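You operate a simulated robot arm through the tools that you are given. There is no shell and no other tool. Be economical: measure what you need, move in short steps, check, and stop when the job is done.

Carry out the task below with a simulated robot arm. There is one attempt and no reset: what you move stays moved.

TASK
Shut the drawer of the parts bench.
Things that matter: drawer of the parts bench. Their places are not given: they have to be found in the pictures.

It is judged by the outcome, as a careful person would: the job done as asked, and still so three seconds after it is handed in. It fails if anything else is knocked over, pushed out of place, dropped, spilled or broken.

THE ROBOT
A 7-joint arm with a two-finger parallel gripper, fixed in place. Base frame: the origin is at the foot of the arm, x ahead of it, y to its left, z up. Lengths are in m, angles in degrees, forces in N, time in s.
With the tool pointing down near the work surface it reaches from about 0.12 to 0.66 m from the base axis. Its first joint turns from -66.0 to 66.0 degrees. Payload 2.4 kg.
Tool frame: the origin (TCP) lies between the finger pads and is the grasp point; the fingertips stand 0.03 m ahead of it; z points along the fingers, y is the line along which they close. The gripper opens to 0.094 m. The fingers are 0.028 m wide and 0.01 m thick; the gripper's body (0.05 by 0.096 m) begins 0.055 m behind the TCP.
Orientation is told as [roll, pitch, yaw] about the base's x, y, z axes, in that order, counted from this pose: with the fingers straight down and closing along the base's y, the tool's x points along the base's -x, its y along +y and its z along -z.

THE INTERFACE
- The arm moves only by the tool servo_tool. Its argument "increments" is a list of rows, each an object of numbers (a shift or turn left out is 0, a gripper value left out holds the last): "tx", "ty", "tz": the shift along the base's x, y, z in m; "rx", "ry", "rz": the turn, a rotation vector about the base's x, y, z in degrees; "claw": the opening, from 0 (shut) to 1 (fully open). In form: [{"tx": .., "ty": .., "tz": .., "rx": .., "ry": .., "rz": .., "claw": ..}, ...]. A call has 1 to 12 rows; each row is the pose to reach, as a shift and turn from the pose commanded when the call began. A row lasts 0.2 s, in which the tool goes at most 0.05 m and 8.6 degrees; a call with a longer step from one row to the next is refused whole, and so is a gripper value outside its range. A pose out of reach is approached as far as the arm can. The call stops where the force on the tool passes 40 N (or 10 N more than at its start, if that is more) or the arm is blocked; 0.2 s more then pass. The fingers move at their own pace (about 0.153 m/s each) and stop on an object; they squeeze with about 33 N. The grip force told is the motor's: it shows also when the fingers shut on nothing. Time passes only in rows, and 0.2 s behind the last, so rows that repeat a pose let the fingers close. It gives the time, the measured TCP pose, the force on the tool (base axes), the opening and the grip force at its end, in the units of the frame above (readings bear some noise), and new pictures: "views" is both (left out), scene, wrist or none.
- Cameras (640 x 400 px; columns grow to the right, rows downward): "scene" is fixed at [0.0286, 0.4691, 1.4406]; the picture's right is [-0.82, -0.57, 0.00], its down [-0.34, 0.49, -0.80] and it looks along [0.46, -0.66, -0.60] (base axes); focal length 346 px, centre (320, 200). "wrist" rides on the gripper at [-0.037, 0, -0.058] in the tool frame; the picture's right is [0.00, -1.00, 0.00], its down [0.97, 0.00, -0.24] and it looks along [0.24, 0.00, 0.97] (tool axes); focal length 218 px, centre (320, 200).
- point_at(camera, pixels): for up to 12 pixels [column, row] of the newest picture of that camera ("zoom" is the newest enlarged one), the place [x, y, z] in the base frame of the surface seen there, good to about 0.003 m. No time passes.
- zoom(camera, box): a new picture of the part [left, top, right, bottom] of that camera's present view, enlarged. No time passes.
- sign_off(): hands the job in; it is judged then, once.

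Work in short steps. Measure before you move; look again where a grasp or a placing could have gone wrong, and mend it. You have 60 turns and 120 pictures in all, the two below and enlarged ones among them. Open the gripper and draw the arm clear of the work before you hand the job in, unless the task says otherwise; then end with one line.

The tools are called after ">>>" as name(argument=value, ...) on one line, values as JSON. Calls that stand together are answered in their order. servo_tool: Moves the arm, as the interface text tells. Its arguments: {"type":"object","properties":{"increments":{"type":"array","items":{"type":"object","properties":{"tx":{"type":"number"},"ty":{"type":"number"},"tz":{"type":"number"},"rx":{"type":"number"},"ry":{"type":"number"},"rz":{"type":"number"},"claw":{"type":"number"}}}},"views":{"type":"string","enum":["both","scene","wrist","none"]}},"required":["increments"]} The other tools are called the same way: point_at (camera, pixels) gives the place of the surface under pixels of a picture; zoom (camera, box) takes an enlarged picture of a part of a camera's view; sign_off () hands the job in.

At the start:

```text
time: 0.0
position: [0.4243, -0.0606, 0.9613]
orientation: [-0.1, 0.0, 0.0]
ft_force: [-0.5, 0.4, 0.0]
finger_gap: 0.0941
finger_force: 0.0
```

scene: 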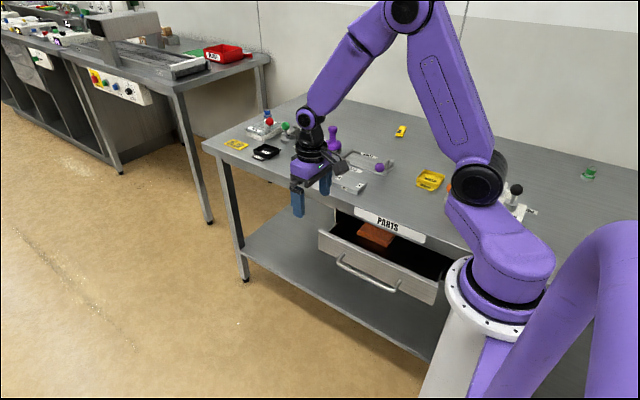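
wrist: 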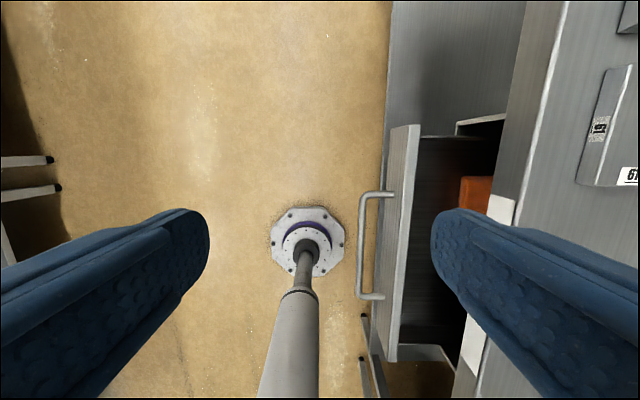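

The drawer front with its bar handle is seen in the scene at about (378,265), under the bench edge. I measure it first.

>>> point_at(camera="scene", pixels=[[320, 233], [436, 284], [434, 300], [320, 248], [340, 262], [396, 288], [368, 278], [378, 262], [390, 225], [376, 235], [335, 205], [424, 240]])

>>> zoom(camera="scene", box=[280, 120, 480, 320])

>>> point_at(camera="wrist", pixels=[[412, 130], [392, 355], [363, 245], [399, 240], [500, 200], [538, 200]])

```text
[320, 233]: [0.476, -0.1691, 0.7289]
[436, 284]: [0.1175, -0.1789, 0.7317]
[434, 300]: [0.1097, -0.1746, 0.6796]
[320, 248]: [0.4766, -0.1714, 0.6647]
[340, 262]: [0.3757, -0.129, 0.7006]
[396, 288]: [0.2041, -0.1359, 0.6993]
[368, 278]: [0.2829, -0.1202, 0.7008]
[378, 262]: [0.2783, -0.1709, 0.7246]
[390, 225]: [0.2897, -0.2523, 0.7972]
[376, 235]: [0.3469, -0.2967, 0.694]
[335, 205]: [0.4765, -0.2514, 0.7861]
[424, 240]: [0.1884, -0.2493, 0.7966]
```

```text
2.00 times, centred on (380, 220) of scene
```

zoom: 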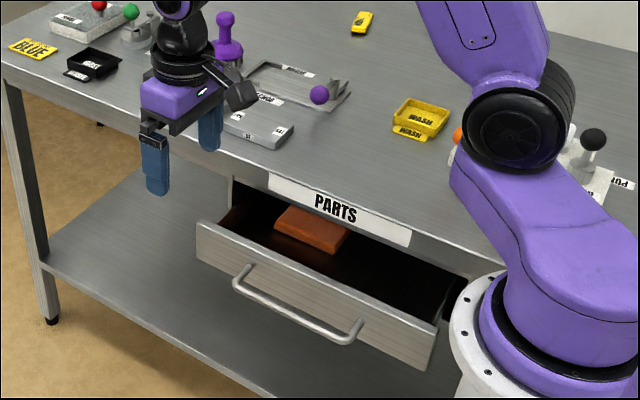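

```text
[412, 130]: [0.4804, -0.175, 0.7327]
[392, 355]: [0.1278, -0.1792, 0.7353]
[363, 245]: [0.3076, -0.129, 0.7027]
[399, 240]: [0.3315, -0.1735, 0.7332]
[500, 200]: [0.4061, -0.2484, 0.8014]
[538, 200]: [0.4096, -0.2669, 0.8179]
```

The drawer front stands at y≈-0.17, with the handle bar at y≈-0.125, z≈0.70 and x from 0.20 to 0.38. The bench edge is at y≈-0.25. I'll turn the tool 90° so its thin side faces the bench, shut the fingers and move to the handle's centre, staying high for now.

>>> servo_tool(increments=[{"tx": -0.012, "ty": 0.003, "rz": 8.2, "claw": 0}, {"tx": -0.024, "ty": 0.006, "rz": 16.4}, {"tx": -0.036, "ty": 0.01, "rz": 24.6}, {"tx": -0.048, "ty": 0.01, "rz": 32.8}, {"tx": -0.06, "ty": 0.01, "rz": 41}, {"tx": -0.072, "ty": 0.01, "rz": 49.2}, {"tx": -0.084, "ty": 0.01, "rz": 57.4}, {"tx": -0.096, "ty": 0.01, "rz": 65.6}, {"tx": -0.108, "ty": 0.01, "rz": 73.8}, {"tx": -0.12, "ty": 0.01, "rz": 82}, {"tx": -0.129, "ty": 0.01, "rz": 90}, {"tx": -0.129, "ty": 0.01, "rz": 90}])

```text
time: 2.6
position: [0.295, -0.0505, 0.9616]
orientation: [-0.1, 0.0, 90.0]
ft_force: [-0.3, 0.2, -0.2]
finger_gap: 0.0
finger_force: 33.0
```

scene: 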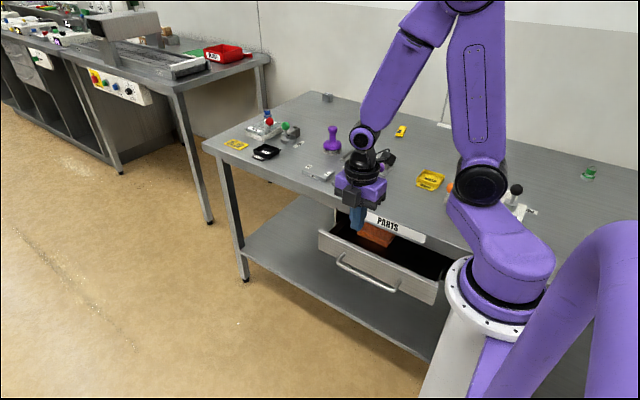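
wrist: 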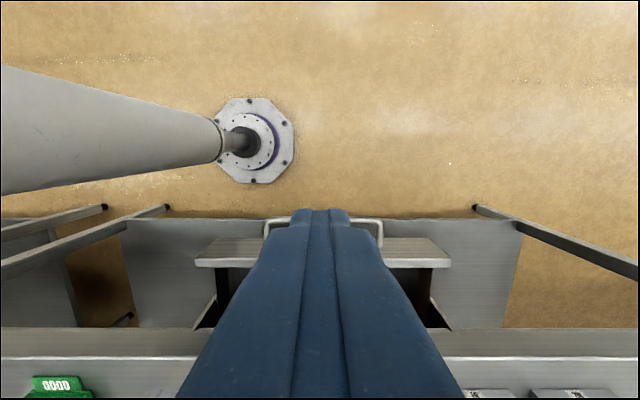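

The tool is centred on the handle and clear of it in y. I lower it in free air to z≈0.715.

>>> servo_tool(increments=[{"tz": -0.04}, {"tz": -0.08}, {"tz": -0.12}, {"tz": -0.16}, {"tz": -0.2}, {"tz": -0.235}, {"tz": -0.247}, {"tz": -0.247}])

```text
time: 4.4
position: [0.2972, -0.0512, 0.7155]
orientation: [0.0, 0.0, 89.9]
ft_force: [-0.6, 0.3, 0.6]
finger_gap: 0.0
finger_force: 32.9
```

scene: 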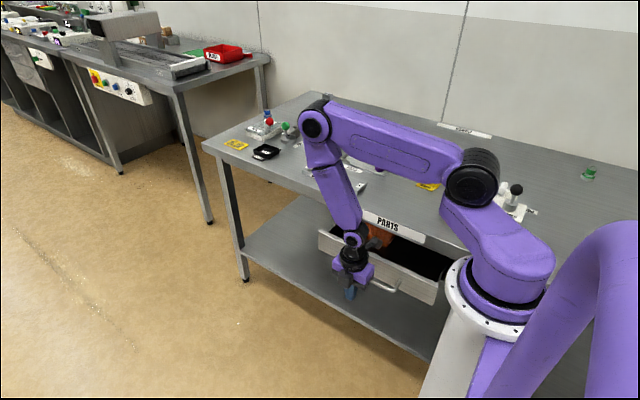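
wrist: 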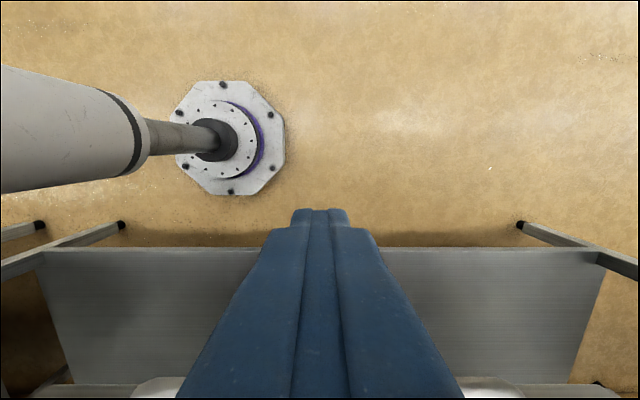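

Tips are at z≈0.685, just below the handle bar. I push slowly towards -y until just after contact and check.

>>> servo_tool(increments=[{"ty": -0.02}, {"ty": -0.04}, {"ty": -0.05}, {"ty": -0.06}, {"ty": -0.07}, {"ty": -0.08}, {"ty": -0.09}, {"ty": -0.09}])

```text
time: 6.2
position: [0.295, -0.1403, 0.7147]
orientation: [0.0, 0.1, 90.1]
ft_force: [0.5, 0.2, -0.3]
finger_gap: 0.0001
finger_force: 33.1
```

scene: 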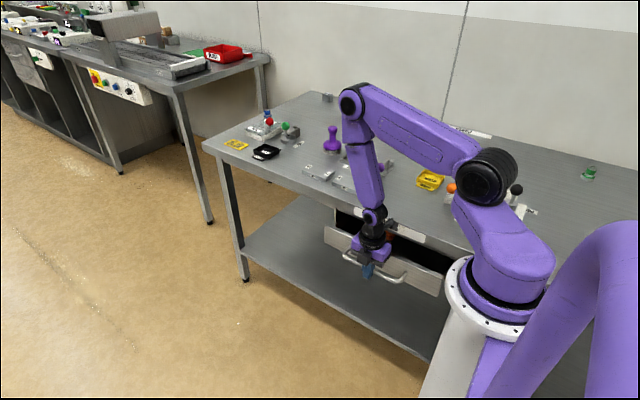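
wrist: 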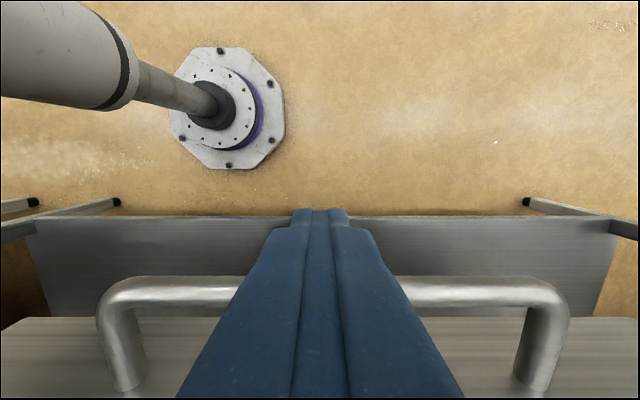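

The drawer has moved in; its front now starts at about (325,232). The force is low and nothing touches. I measure the gap left.

>>> point_at(camera="scene", pixels=[[328, 232], [335, 240], [430, 285], [435, 268], [335, 210], [412, 234], [385, 215], [402, 279]])

>>> zoom(camera="scene", box=[300, 150, 480, 310])

```text
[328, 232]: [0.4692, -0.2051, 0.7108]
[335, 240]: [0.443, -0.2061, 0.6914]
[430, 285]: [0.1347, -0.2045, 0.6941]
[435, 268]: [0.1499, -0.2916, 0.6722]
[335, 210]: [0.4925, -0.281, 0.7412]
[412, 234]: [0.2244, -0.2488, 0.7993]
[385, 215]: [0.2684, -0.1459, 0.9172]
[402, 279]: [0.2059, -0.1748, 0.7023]
```

```text
2.50 times, centred on (390, 230) of scene
```

zoom: 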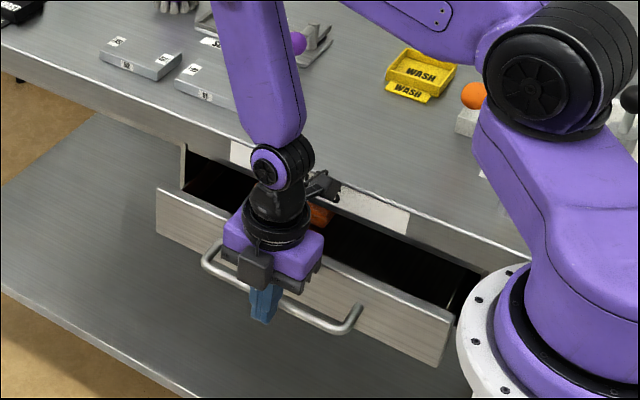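

The front face is at y≈-0.205. A black part of the wrist, at (325,185) in the zoom, points towards the bench, so I check its clearance before pushing on.

>>> point_at(camera="zoom", pixels=[[325, 180], [332, 196], [315, 190], [336, 188], [320, 203], [300, 160], [305, 235], [395, 215], [400, 235], [420, 232], [185, 150], [210, 150]])

>>> zoom(camera="scene", box=[345, 190, 425, 240])

```text
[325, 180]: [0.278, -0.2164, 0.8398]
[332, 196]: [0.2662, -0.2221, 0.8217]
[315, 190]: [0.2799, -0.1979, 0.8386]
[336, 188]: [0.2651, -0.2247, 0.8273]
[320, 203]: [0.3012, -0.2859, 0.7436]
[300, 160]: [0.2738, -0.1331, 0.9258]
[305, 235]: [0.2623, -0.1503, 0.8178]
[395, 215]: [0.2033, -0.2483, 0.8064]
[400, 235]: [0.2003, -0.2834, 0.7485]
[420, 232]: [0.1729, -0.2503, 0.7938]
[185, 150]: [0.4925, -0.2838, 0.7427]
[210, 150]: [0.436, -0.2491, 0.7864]
```

```text
8.00 times, centred on (385, 215) of scene
```

zoom: 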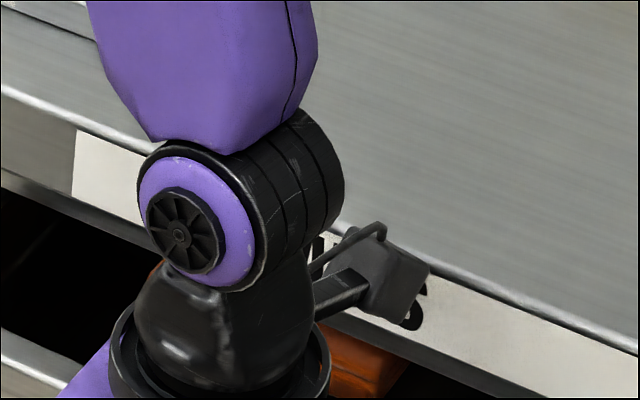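

That part is about 0.08 m ahead of the TCP at z≈0.82–0.84, and would strike the bench edge (y≈-0.25) if I kept pushing upright. I back off and tilt the tool 32° so the fingers lead and the wrist trails away from the bench.

>>> servo_tool(increments=[{"ty": 0.02}, {"ty": 0.05}, {"ty": 0.06, "rx": -8}, {"ty": 0.06, "rx": -16}, {"ty": 0.06, "rx": -24}, {"ty": 0.06, "rx": -32}, {"ty": 0.06, "tz": -0.008, "rx": -32}, {"ty": 0.06, "tz": -0.008, "rx": -32}])

```text
time: 8.0
position: [0.2957, -0.0806, 0.7064]
orientation: [0.0, 32.0, 90.0]
ft_force: [0.2, -0.3, 0.2]
finger_gap: 0.0
finger_force: 33.4
```

scene: 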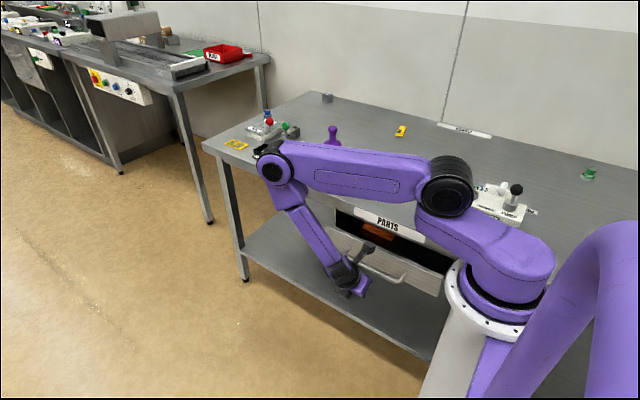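
wrist: 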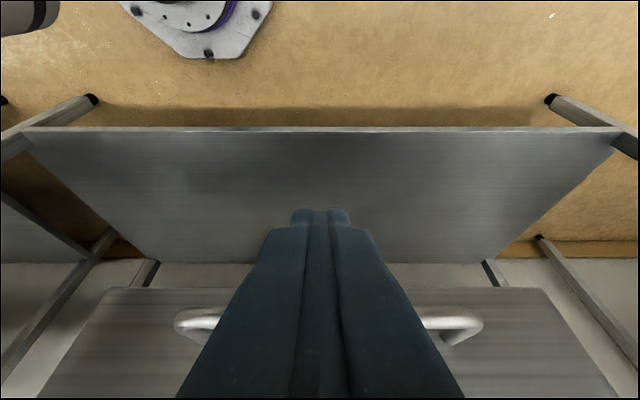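

The tilt is as wanted. The elbow now appears near the small items at the bench's left end, so I check its height.

>>> point_at(camera="scene", pixels=[[272, 170], [268, 150], [290, 200], [345, 285], [370, 250], [350, 215], [430, 262]])

>>> zoom(camera="scene", box=[230, 100, 470, 310])

```text
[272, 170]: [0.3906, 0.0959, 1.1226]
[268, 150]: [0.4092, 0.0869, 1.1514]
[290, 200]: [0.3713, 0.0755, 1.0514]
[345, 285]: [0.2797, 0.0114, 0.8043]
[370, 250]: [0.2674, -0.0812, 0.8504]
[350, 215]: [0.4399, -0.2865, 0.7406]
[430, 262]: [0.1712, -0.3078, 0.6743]
```

```text
1.90 times, centred on (350, 205) of scene
```

zoom: 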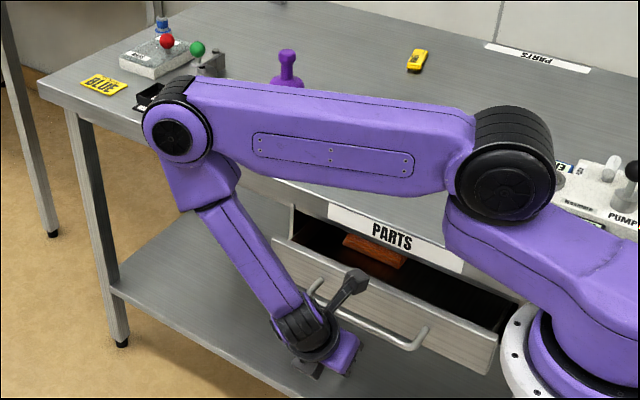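

The elbow is at z≈1.1, well clear, and the protruding part now sits level with the TCP in y. I push the handle on in small steps.

>>> servo_tool(increments=[{"ty": -0.02}, {"ty": -0.04}, {"ty": -0.05}, {"ty": -0.06}, {"ty": -0.067}, {"ty": -0.074}, {"ty": -0.081}, {"ty": -0.088}, {"ty": -0.094}, {"ty": -0.1}, {"ty": -0.1}])

```text
time: 10.4
position: [0.2957, -0.1799, 0.7076]
orientation: [-0.1, 32.0, 90.0]
ft_force: [0.1, 0.3, -1.1]
finger_gap: 0.0
finger_force: 32.8
```

scene: 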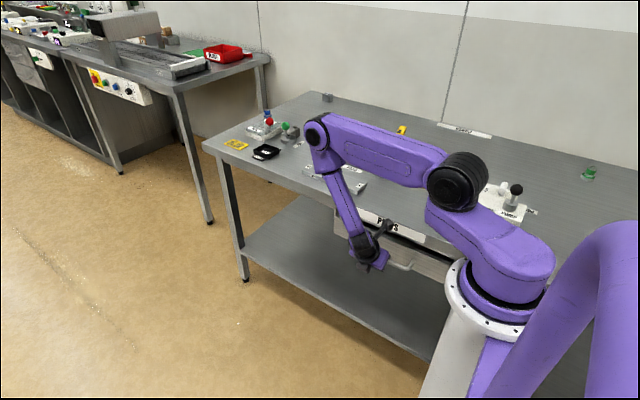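
wrist: 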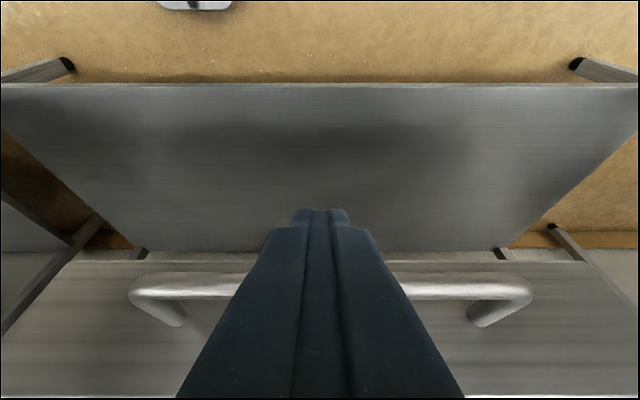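

The drawer follows. I measure where its face now stands.

>>> zoom(camera="scene", box=[310, 180, 470, 290])

>>> point_at(camera="scene", pixels=[[340, 225], [342, 235], [425, 265], [388, 221], [386, 226], [432, 262], [415, 238], [430, 252]])

```text
3.64 times, centred on (390, 235) of scene
```

zoom: 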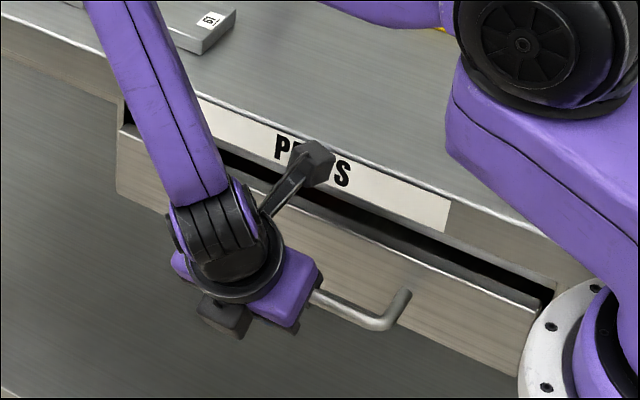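

```text
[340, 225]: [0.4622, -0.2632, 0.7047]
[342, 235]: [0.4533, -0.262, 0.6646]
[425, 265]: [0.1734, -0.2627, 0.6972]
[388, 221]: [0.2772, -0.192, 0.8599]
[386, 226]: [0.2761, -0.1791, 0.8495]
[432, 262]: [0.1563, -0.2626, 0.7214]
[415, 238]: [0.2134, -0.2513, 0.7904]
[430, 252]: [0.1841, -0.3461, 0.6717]
```

The face is at y≈-0.263, with a gap still open and about 0.05 m of margin for the protruding part. I push on in 4 mm steps until it stops.

>>> servo_tool(increments=[{"ty": -0.004}, {"ty": -0.008}, {"ty": -0.012}, {"ty": -0.016}, {"ty": -0.02}, {"ty": -0.024}, {"ty": -0.028}, {"ty": -0.028}])

```text
time: 11.3
position: [0.2945, -0.1868, 0.7056]
orientation: [0.7, 31.2, 91.2]
ft_force: [1.1, 3.6, -0.5]
finger_gap: 0.0004
finger_force: 33.1
stopped in row 4: the force on the tool passed its limit (the readings are from after the stop); the commanded pose is now the measured one
```

scene: 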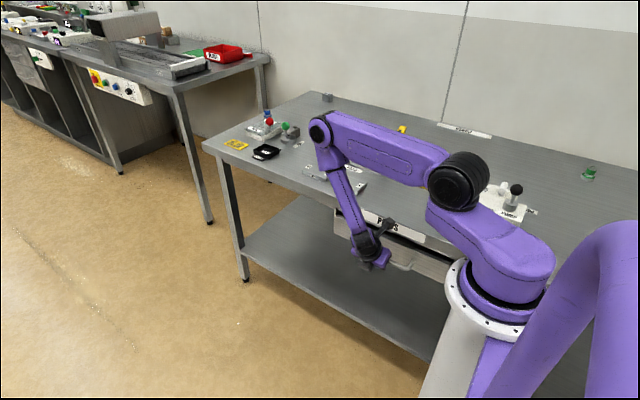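
wrist: 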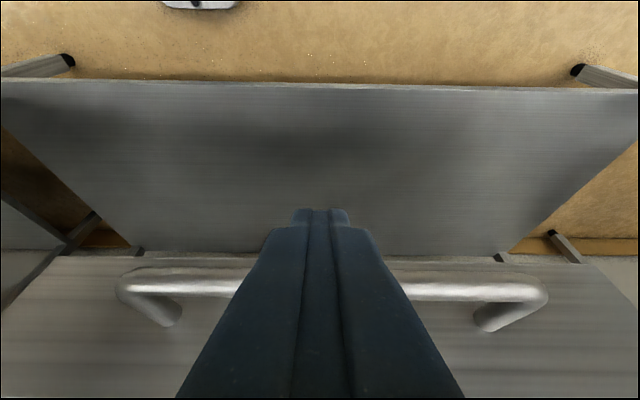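

The push stopped with the face about 7 mm further in. I look at whether it is seated or something else is touching.

>>> zoom(camera="scene", box=[310, 180, 470, 290])

>>> point_at(camera="scene", pixels=[[340, 225], [342, 235], [425, 265], [432, 262], [392, 219], [336, 215]])

```text
3.64 times, centred on (390, 235) of scene
```

zoom: 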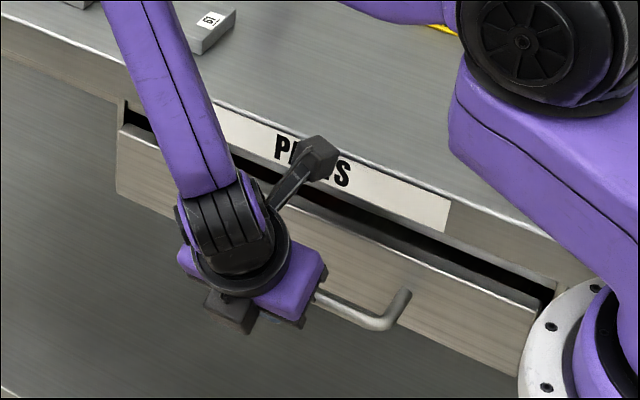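

```text
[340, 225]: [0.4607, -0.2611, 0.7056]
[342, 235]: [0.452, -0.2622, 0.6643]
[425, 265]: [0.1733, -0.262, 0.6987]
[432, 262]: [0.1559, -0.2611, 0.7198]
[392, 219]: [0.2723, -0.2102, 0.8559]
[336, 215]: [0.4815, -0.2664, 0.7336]
```

The face reads y≈-0.262, unchanged, so the drawer may have already coasted to its stop. I back off and look with the arm clear.

>>> servo_tool(increments=[{"ty": 0.03}, {"ty": 0.07}, {"ty": 0.11}, {"ty": 0.15}, {"ty": 0.18}, {"ty": 0.18, "tz": 0.03}, {"ty": 0.18, "tz": 0.07}, {"ty": 0.18, "tz": 0.11}, {"ty": 0.18, "tz": 0.15}, {"ty": 0.18, "tz": 0.15}])

>>> zoom(camera="scene", box=[310, 180, 470, 290])

```text
time: 13.5
position: [0.2963, -0.0092, 0.8559]
orientation: [0.8, 31.3, 91.1]
ft_force: [-0.9, 0.7, -0.6]
finger_gap: 0.0
finger_force: 33.2
```

scene: 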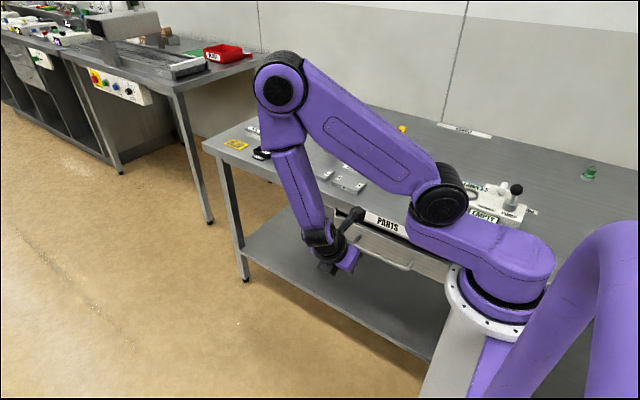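
wrist: 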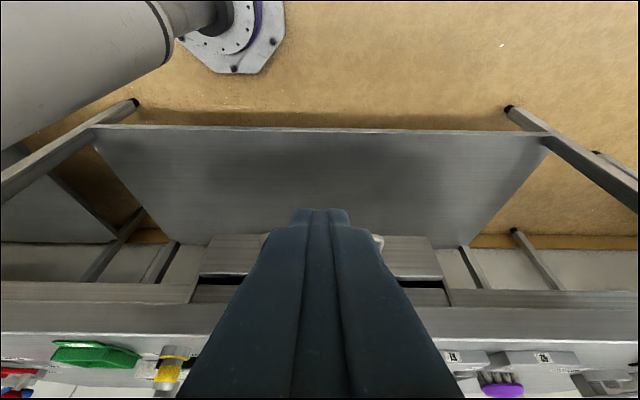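

```text
3.64 times, centred on (390, 235) of scene
```

zoom: 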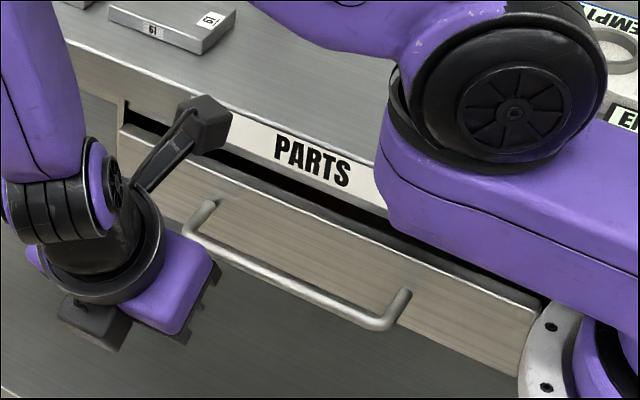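

The handle and most of the front are visible. I measure the dark band above the front to tell a height gap from a depth gap.

>>> zoom(camera="scene", box=[335, 200, 385, 232])

>>> zoom(camera="scene", box=[415, 235, 465, 267])

>>> point_at(camera="zoom", pixels=[[100, 100], [150, 140], [200, 160], [200, 180], [200, 200], [200, 220], [200, 260], [300, 220], [300, 250], [400, 280], [400, 300], [60, 200]])

>>> point_at(camera="scene", pixels=[[340, 212], [340, 215], [400, 240], [400, 243], [400, 238], [420, 250], [441, 257], [445, 255], [447, 260], [340, 209], [385, 228], [385, 232]])

```text
12.50 times, centred on (360, 216) of scene
```

zoom: 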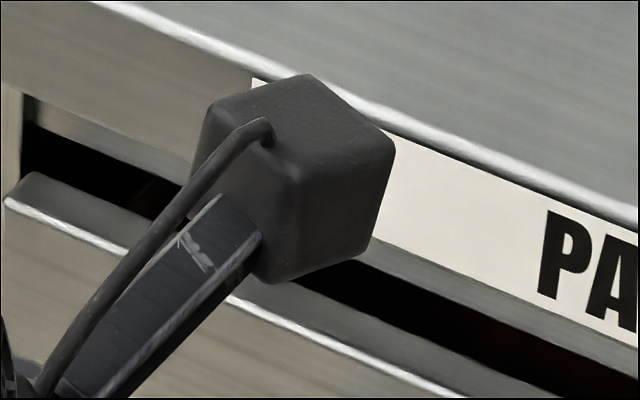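

```text
12.50 times, centred on (440, 251) of scene
```

zoom: 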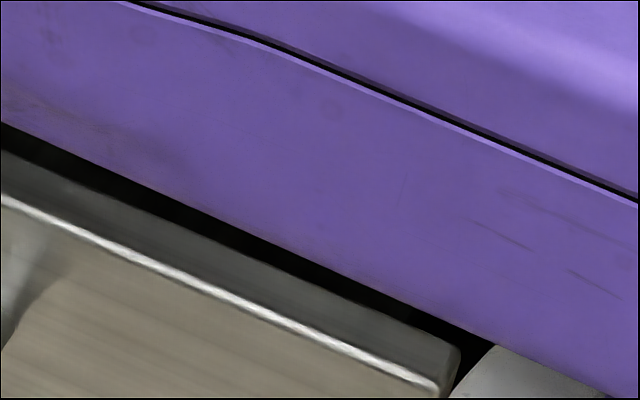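

```text
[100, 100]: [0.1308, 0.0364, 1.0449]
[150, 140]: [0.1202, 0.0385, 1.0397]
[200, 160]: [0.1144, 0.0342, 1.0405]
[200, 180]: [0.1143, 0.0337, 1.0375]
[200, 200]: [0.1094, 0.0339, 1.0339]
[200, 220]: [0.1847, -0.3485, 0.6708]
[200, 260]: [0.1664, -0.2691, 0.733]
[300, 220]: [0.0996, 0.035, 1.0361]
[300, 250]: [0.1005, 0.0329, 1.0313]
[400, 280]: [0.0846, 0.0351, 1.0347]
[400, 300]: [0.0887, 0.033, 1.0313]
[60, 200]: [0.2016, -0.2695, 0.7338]
```

```text
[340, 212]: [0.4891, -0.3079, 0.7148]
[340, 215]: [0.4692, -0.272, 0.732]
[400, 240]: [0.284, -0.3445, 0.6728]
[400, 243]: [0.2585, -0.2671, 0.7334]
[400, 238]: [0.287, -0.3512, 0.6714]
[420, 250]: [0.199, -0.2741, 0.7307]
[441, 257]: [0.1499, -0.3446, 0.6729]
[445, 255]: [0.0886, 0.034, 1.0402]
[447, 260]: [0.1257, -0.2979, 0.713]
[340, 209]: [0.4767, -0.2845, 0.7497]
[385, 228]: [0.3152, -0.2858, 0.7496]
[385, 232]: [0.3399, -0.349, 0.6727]
```

The drawer floor (z≈0.672) still shows through the band, and the casing face reads y≈-0.285 against the front's back edge at about -0.274. I need to know whether it is at its stop, so I raise the arm off the right side for a clear view.

>>> servo_tool(increments=[{"tz": 0.04}, {"tz": 0.08, "ty": 0.02}, {"tz": 0.12, "ty": 0.05, "rx": 8}, {"tz": 0.15, "ty": 0.09, "rx": 16}, {"tz": 0.17, "ty": 0.13, "rx": 16}, {"tz": 0.17, "ty": 0.17, "rx": 10}, {"tz": 0.17, "ty": 0.2, "rx": 2}, {"tz": 0.17, "ty": 0.2, "rx": -6}, {"tz": 0.17, "ty": 0.2, "rx": -10}])

>>> zoom(camera="scene", box=[320, 190, 400, 240])

>>> zoom(camera="scene", box=[390, 220, 470, 270])

```text
time: 15.5
position: [0.2252, 0.153, 0.9289]
orientation: [-7.4, 38.5, 85.7]
ft_force: [-0.8, -0.4, -0.2]
finger_gap: 0.0001
finger_force: 33.0
out of reach, approached as far as the arm can: row 2, 3, 4, 5, 6, 7, 8, 9
```

scene: 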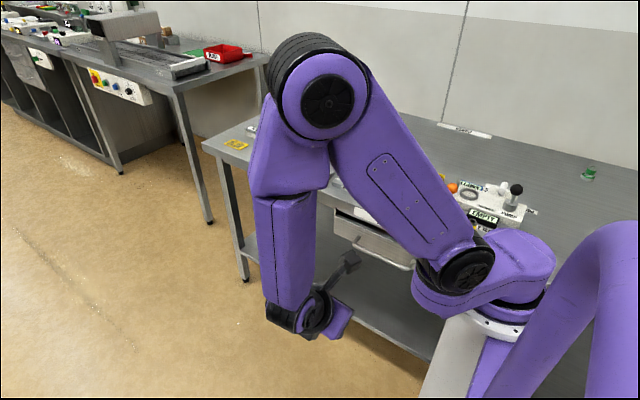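
wrist: 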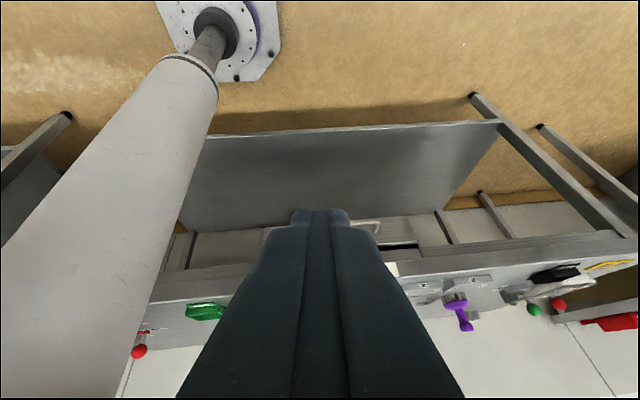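

```text
8.00 times, centred on (360, 215) of scene
```

zoom: 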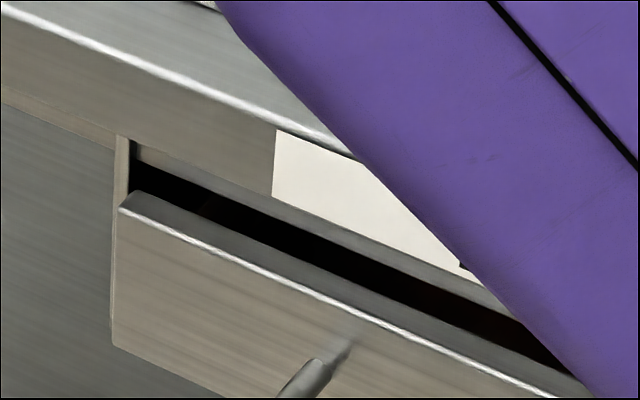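

```text
8.00 times, centred on (430, 245) of scene
```

zoom: 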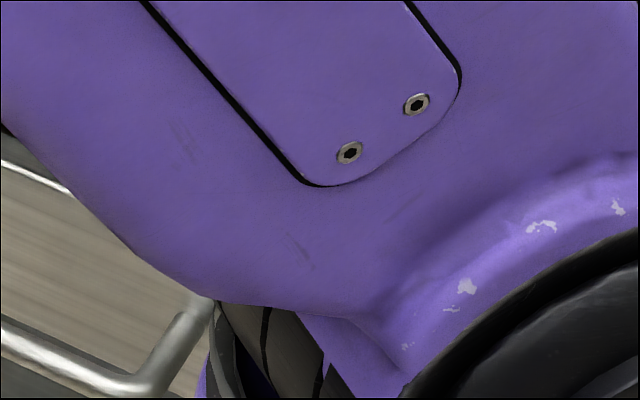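

I measure the casing's side edge and the front's corner at the left end.

>>> zoom(camera="scene", box=[328, 200, 352, 215])

>>> point_at(camera="scene", pixels=[[335.3, 210.6], [336.5, 209.5], [335.9, 216], [337.5, 214.5], [345, 217], [345, 219], [345, 213.5], [355, 222], [360, 217], [334.5, 225], [334.2, 231]])

```text
16.00 times, centred on (340, 208) of scene
```

zoom: 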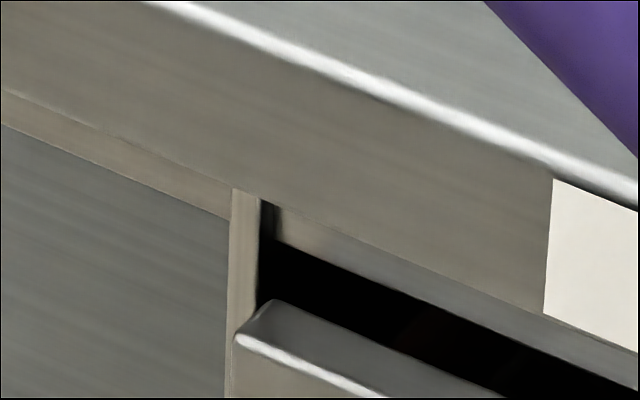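

```text
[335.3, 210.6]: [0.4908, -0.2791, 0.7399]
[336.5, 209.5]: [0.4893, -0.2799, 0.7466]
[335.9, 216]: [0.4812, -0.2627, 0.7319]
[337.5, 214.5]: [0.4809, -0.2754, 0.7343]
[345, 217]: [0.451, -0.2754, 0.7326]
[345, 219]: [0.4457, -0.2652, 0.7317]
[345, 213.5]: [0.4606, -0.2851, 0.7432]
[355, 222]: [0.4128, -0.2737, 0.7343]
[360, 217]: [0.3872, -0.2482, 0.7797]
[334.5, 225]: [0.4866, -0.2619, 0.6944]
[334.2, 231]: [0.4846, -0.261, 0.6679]
```

The front's side edge (x≈0.482) lies inside the casing's inner edge (x≈0.489), and its top (0.733) is below the rail (0.742). So it might still go in flush, about 17 mm further. I take a flatter wrist view of the gap.

>>> servo_tool(increments=[{"tx": 0.02, "ty": -0.03, "tz": -0.02}, {"tx": 0.04, "ty": -0.06, "tz": -0.04}, {"tx": 0.06, "ty": -0.09, "tz": -0.06}, {"tx": 0.07, "ty": -0.11, "tz": -0.08, "rx": -5}, {"tx": 0.07, "ty": -0.11, "tz": -0.1, "rx": -12}, {"tx": 0.07, "ty": -0.11, "tz": -0.12, "rx": -19}, {"tx": 0.07, "ty": -0.11, "tz": -0.12, "rx": -25}, {"tx": 0.07, "ty": -0.11, "tz": -0.12, "rx": -25}])

```text
time: 17.3
position: [0.2933, 0.0403, 0.8124]
orientation: [-11.4, 63.4, 82.5]
ft_force: [-0.1, 0.4, -0.5]
finger_gap: 0.0
finger_force: 33.0
```

scene: 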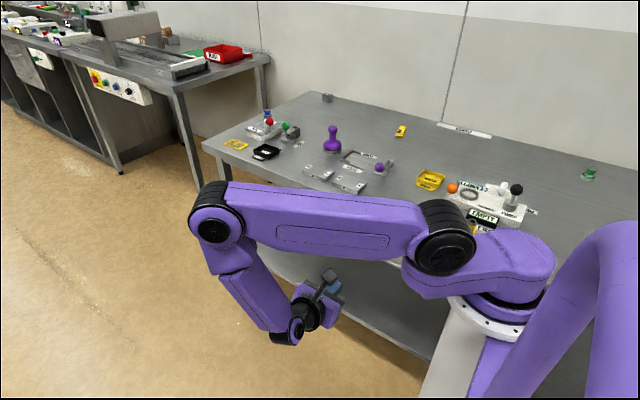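
wrist: 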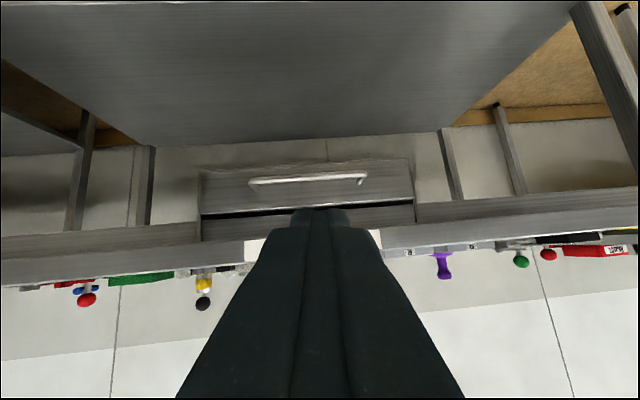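

>>> zoom(camera="wrist", box=[360, 140, 450, 230])

>>> zoom(camera="wrist", box=[180, 140, 340, 250])

>>> point_at(camera="zoom", pixels=[[84, 150], [84, 220], [84, 290], [84, 310], [84, 370], [200, 200], [200, 270], [200, 285], [200, 300], [200, 330], [300, 300], [400, 280]])

```text
4.44 times, centred on (405, 185) of wrist
```

zoom: 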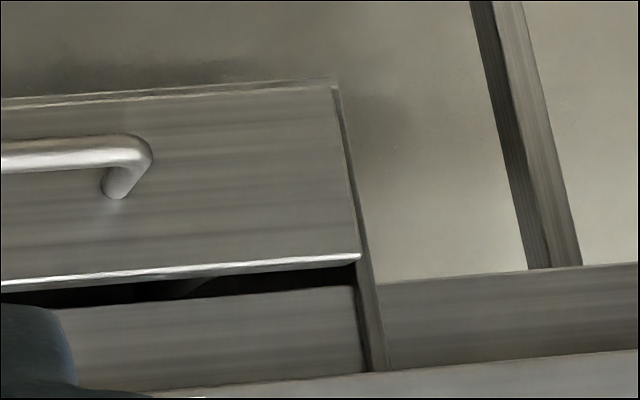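

```text
3.64 times, centred on (260, 195) of wrist
```

zoom: 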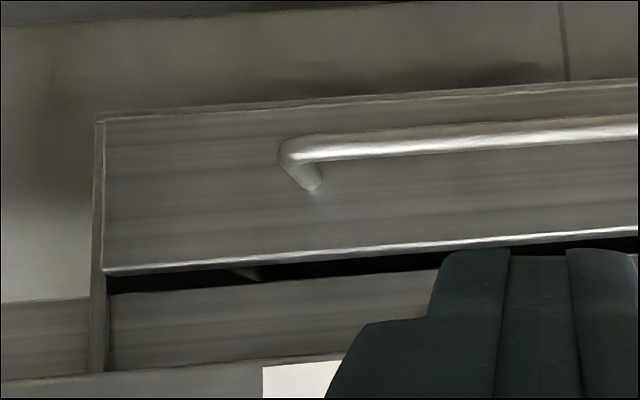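

```text
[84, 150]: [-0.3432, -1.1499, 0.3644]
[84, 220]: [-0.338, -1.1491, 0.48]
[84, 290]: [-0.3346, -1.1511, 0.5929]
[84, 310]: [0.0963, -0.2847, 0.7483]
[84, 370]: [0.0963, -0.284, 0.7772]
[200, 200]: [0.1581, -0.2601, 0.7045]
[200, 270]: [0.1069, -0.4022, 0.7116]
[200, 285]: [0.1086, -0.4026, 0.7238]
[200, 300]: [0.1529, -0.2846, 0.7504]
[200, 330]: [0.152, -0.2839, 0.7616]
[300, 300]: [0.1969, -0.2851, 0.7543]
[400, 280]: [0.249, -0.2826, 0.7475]
```

In this view the front sits within a thin casing frame, seen at (97,200) in the zoom. I measure the frame's edge depth against the face.

>>> point_at(camera="zoom", pixels=[[99, 140], [98, 180], [98, 220], [97, 250], [97, 300], [98, 350], [108, 180], [108, 240], [250, 107], [450, 94], [250, 112], [112, 285]])

>>> zoom(camera="wrist", box=[190, 160, 240, 250])

```text
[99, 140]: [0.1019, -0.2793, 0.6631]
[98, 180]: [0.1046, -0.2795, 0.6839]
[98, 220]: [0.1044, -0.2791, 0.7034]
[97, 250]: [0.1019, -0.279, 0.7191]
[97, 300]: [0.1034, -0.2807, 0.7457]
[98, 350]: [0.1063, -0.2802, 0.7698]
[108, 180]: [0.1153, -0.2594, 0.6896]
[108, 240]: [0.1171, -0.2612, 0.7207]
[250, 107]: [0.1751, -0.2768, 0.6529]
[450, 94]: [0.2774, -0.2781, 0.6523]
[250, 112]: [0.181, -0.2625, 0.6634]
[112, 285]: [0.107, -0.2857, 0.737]
```

```text
4.44 times, centred on (215, 205) of wrist
```

zoom: 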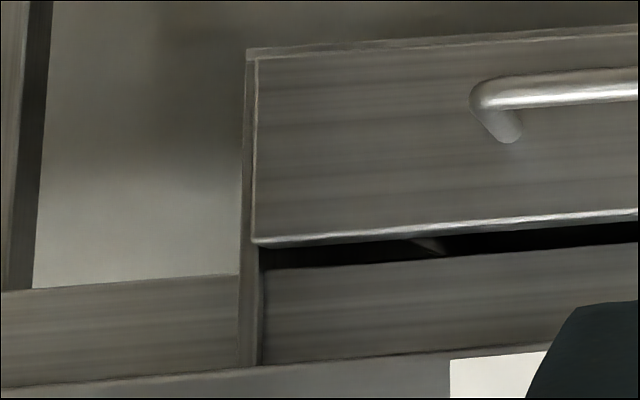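

The casing edge is at y≈-0.2795 and the back of the 15 mm front is at about -0.277. That means the front sits against the casing, at its stop. To confirm nothing is left to travel, I press once more; first I return to the pushing pose.

>>> servo_tool(increments=[{"rx": 8, "ty": -0.01}, {"rx": 16, "ty": -0.02, "tz": -0.02}, {"rx": 24, "ty": -0.04, "tz": -0.05}, {"rx": 30, "ty": -0.07, "tz": -0.08}, {"rx": 30, "ty": -0.1, "tz": -0.107}, {"rx": 30, "ty": -0.14, "tz": -0.107}, {"rx": 30, "ty": -0.18, "tz": -0.107}, {"rx": 30, "ty": -0.2, "tz": -0.107}, {"rx": 30, "ty": -0.21, "tz": -0.107}, {"rx": 30, "ty": -0.21, "tz": -0.107}])

```text
time: 19.5
position: [0.2946, -0.17, 0.7054]
orientation: [-7.0, 33.5, 86.1]
ft_force: [0.0, -0.1, -0.4]
finger_gap: 0.0001
finger_force: 32.7
```

scene: 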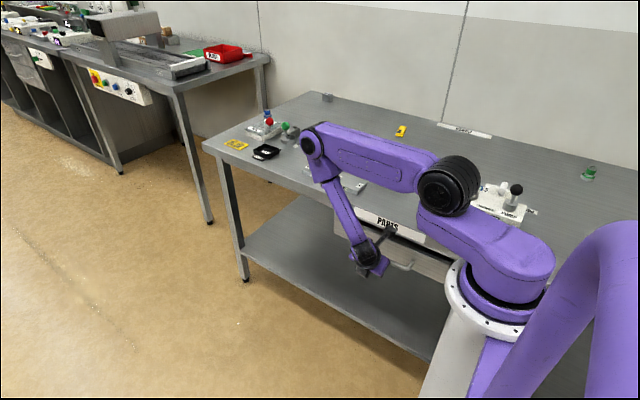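
wrist: 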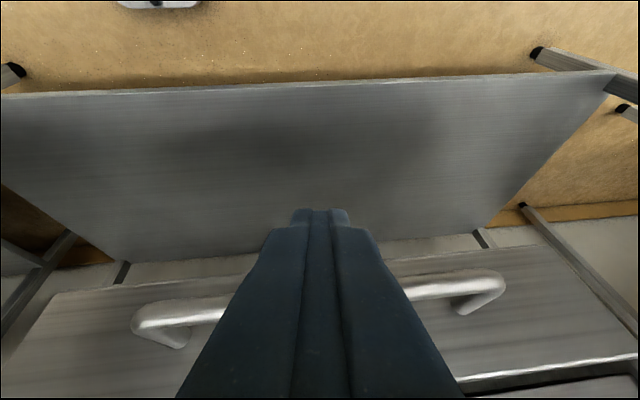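

The fingers are in front of the bar again. I press slowly, in 3 mm steps.

>>> servo_tool(increments=[{"ty": -0.006}, {"ty": -0.01}, {"ty": -0.013}, {"ty": -0.016}, {"ty": -0.019}, {"ty": -0.022}, {"ty": -0.025}, {"ty": -0.028}, {"ty": -0.031}, {"ty": -0.034}], views="scene")

>>> point_at(camera="scene", pixels=[[340, 225], [342, 235], [425, 265], [432, 262], [335.9, 225]])

```text
time: 21.1
position: [0.2943, -0.1881, 0.7028]
orientation: [-6.4, 32.7, 87.2]
ft_force: [0.2, 3.2, -0.4]
finger_gap: 0.0
finger_force: 33.2
stopped in row 8: the force on the tool passed its limit (the readings are from after the stop); the commanded pose is now the measured one
```

scene: 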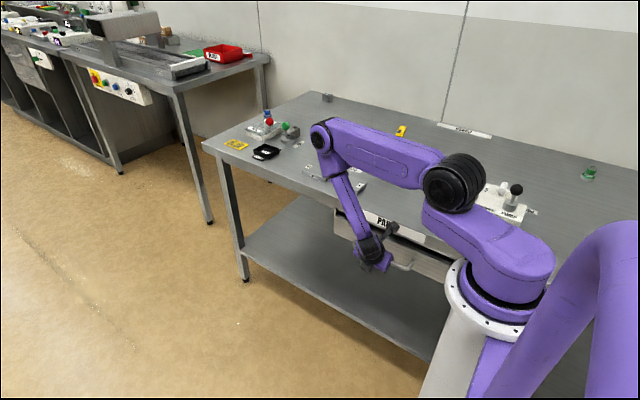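

```text
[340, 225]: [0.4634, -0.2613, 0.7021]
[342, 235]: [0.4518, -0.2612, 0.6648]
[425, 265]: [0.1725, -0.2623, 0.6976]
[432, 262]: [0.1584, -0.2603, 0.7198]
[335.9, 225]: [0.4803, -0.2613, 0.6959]
```

The drawer took 40 N with the face still at y≈-0.262 at both ends, so it is against its stop and square. I draw back clear and open the gripper.

>>> servo_tool(increments=[{"ty": 0.02}, {"ty": 0.05}, {"ty": 0.09}, {"ty": 0.13}, {"ty": 0.16}, {"ty": 0.16, "tz": 0.03}, {"ty": 0.16, "tz": 0.07, "claw": 1}, {"ty": 0.16, "tz": 0.11}, {"ty": 0.16, "tz": 0.14}, {"ty": 0.16, "tz": 0.14}, {"ty": 0.16, "tz": 0.14}], views="scene")

>>> point_at(camera="scene", pixels=[[375, 235], [342, 235], [425, 265], [432, 262]])

```text
time: 23.5
position: [0.2948, -0.0281, 0.8418]
orientation: [-6.3, 32.7, 87.2]
ft_force: [-0.5, -0.4, 0.0]
finger_gap: 0.0942
finger_force: 0.1
```

scene: 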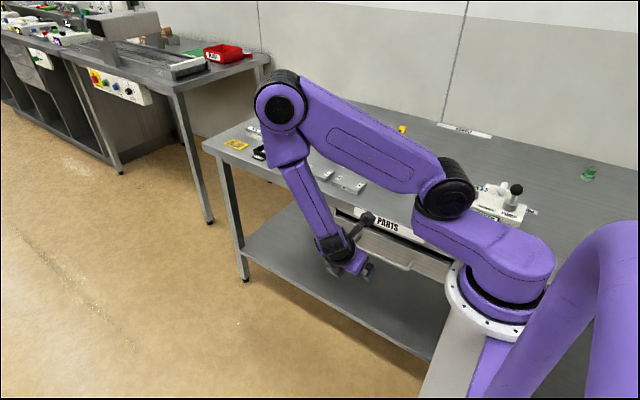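

```text
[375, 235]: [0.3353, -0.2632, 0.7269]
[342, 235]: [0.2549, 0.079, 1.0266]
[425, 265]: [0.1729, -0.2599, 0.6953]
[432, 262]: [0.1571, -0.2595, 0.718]
```

The drawer stayed shut, with its face still at y≈-0.261. The arm is clear and the gripper is open, so I hand it in.

>>> sign_off()

```text
The job is handed in.
```

The parts bench drawer is pushed in to its stop: a second 40 N push didn't move it, and it stayed put once the arm backed away with the gripper open. I saw nothing else disturbed. A thin gap still shows above the drawer front, which I took to be clearance under the rail.
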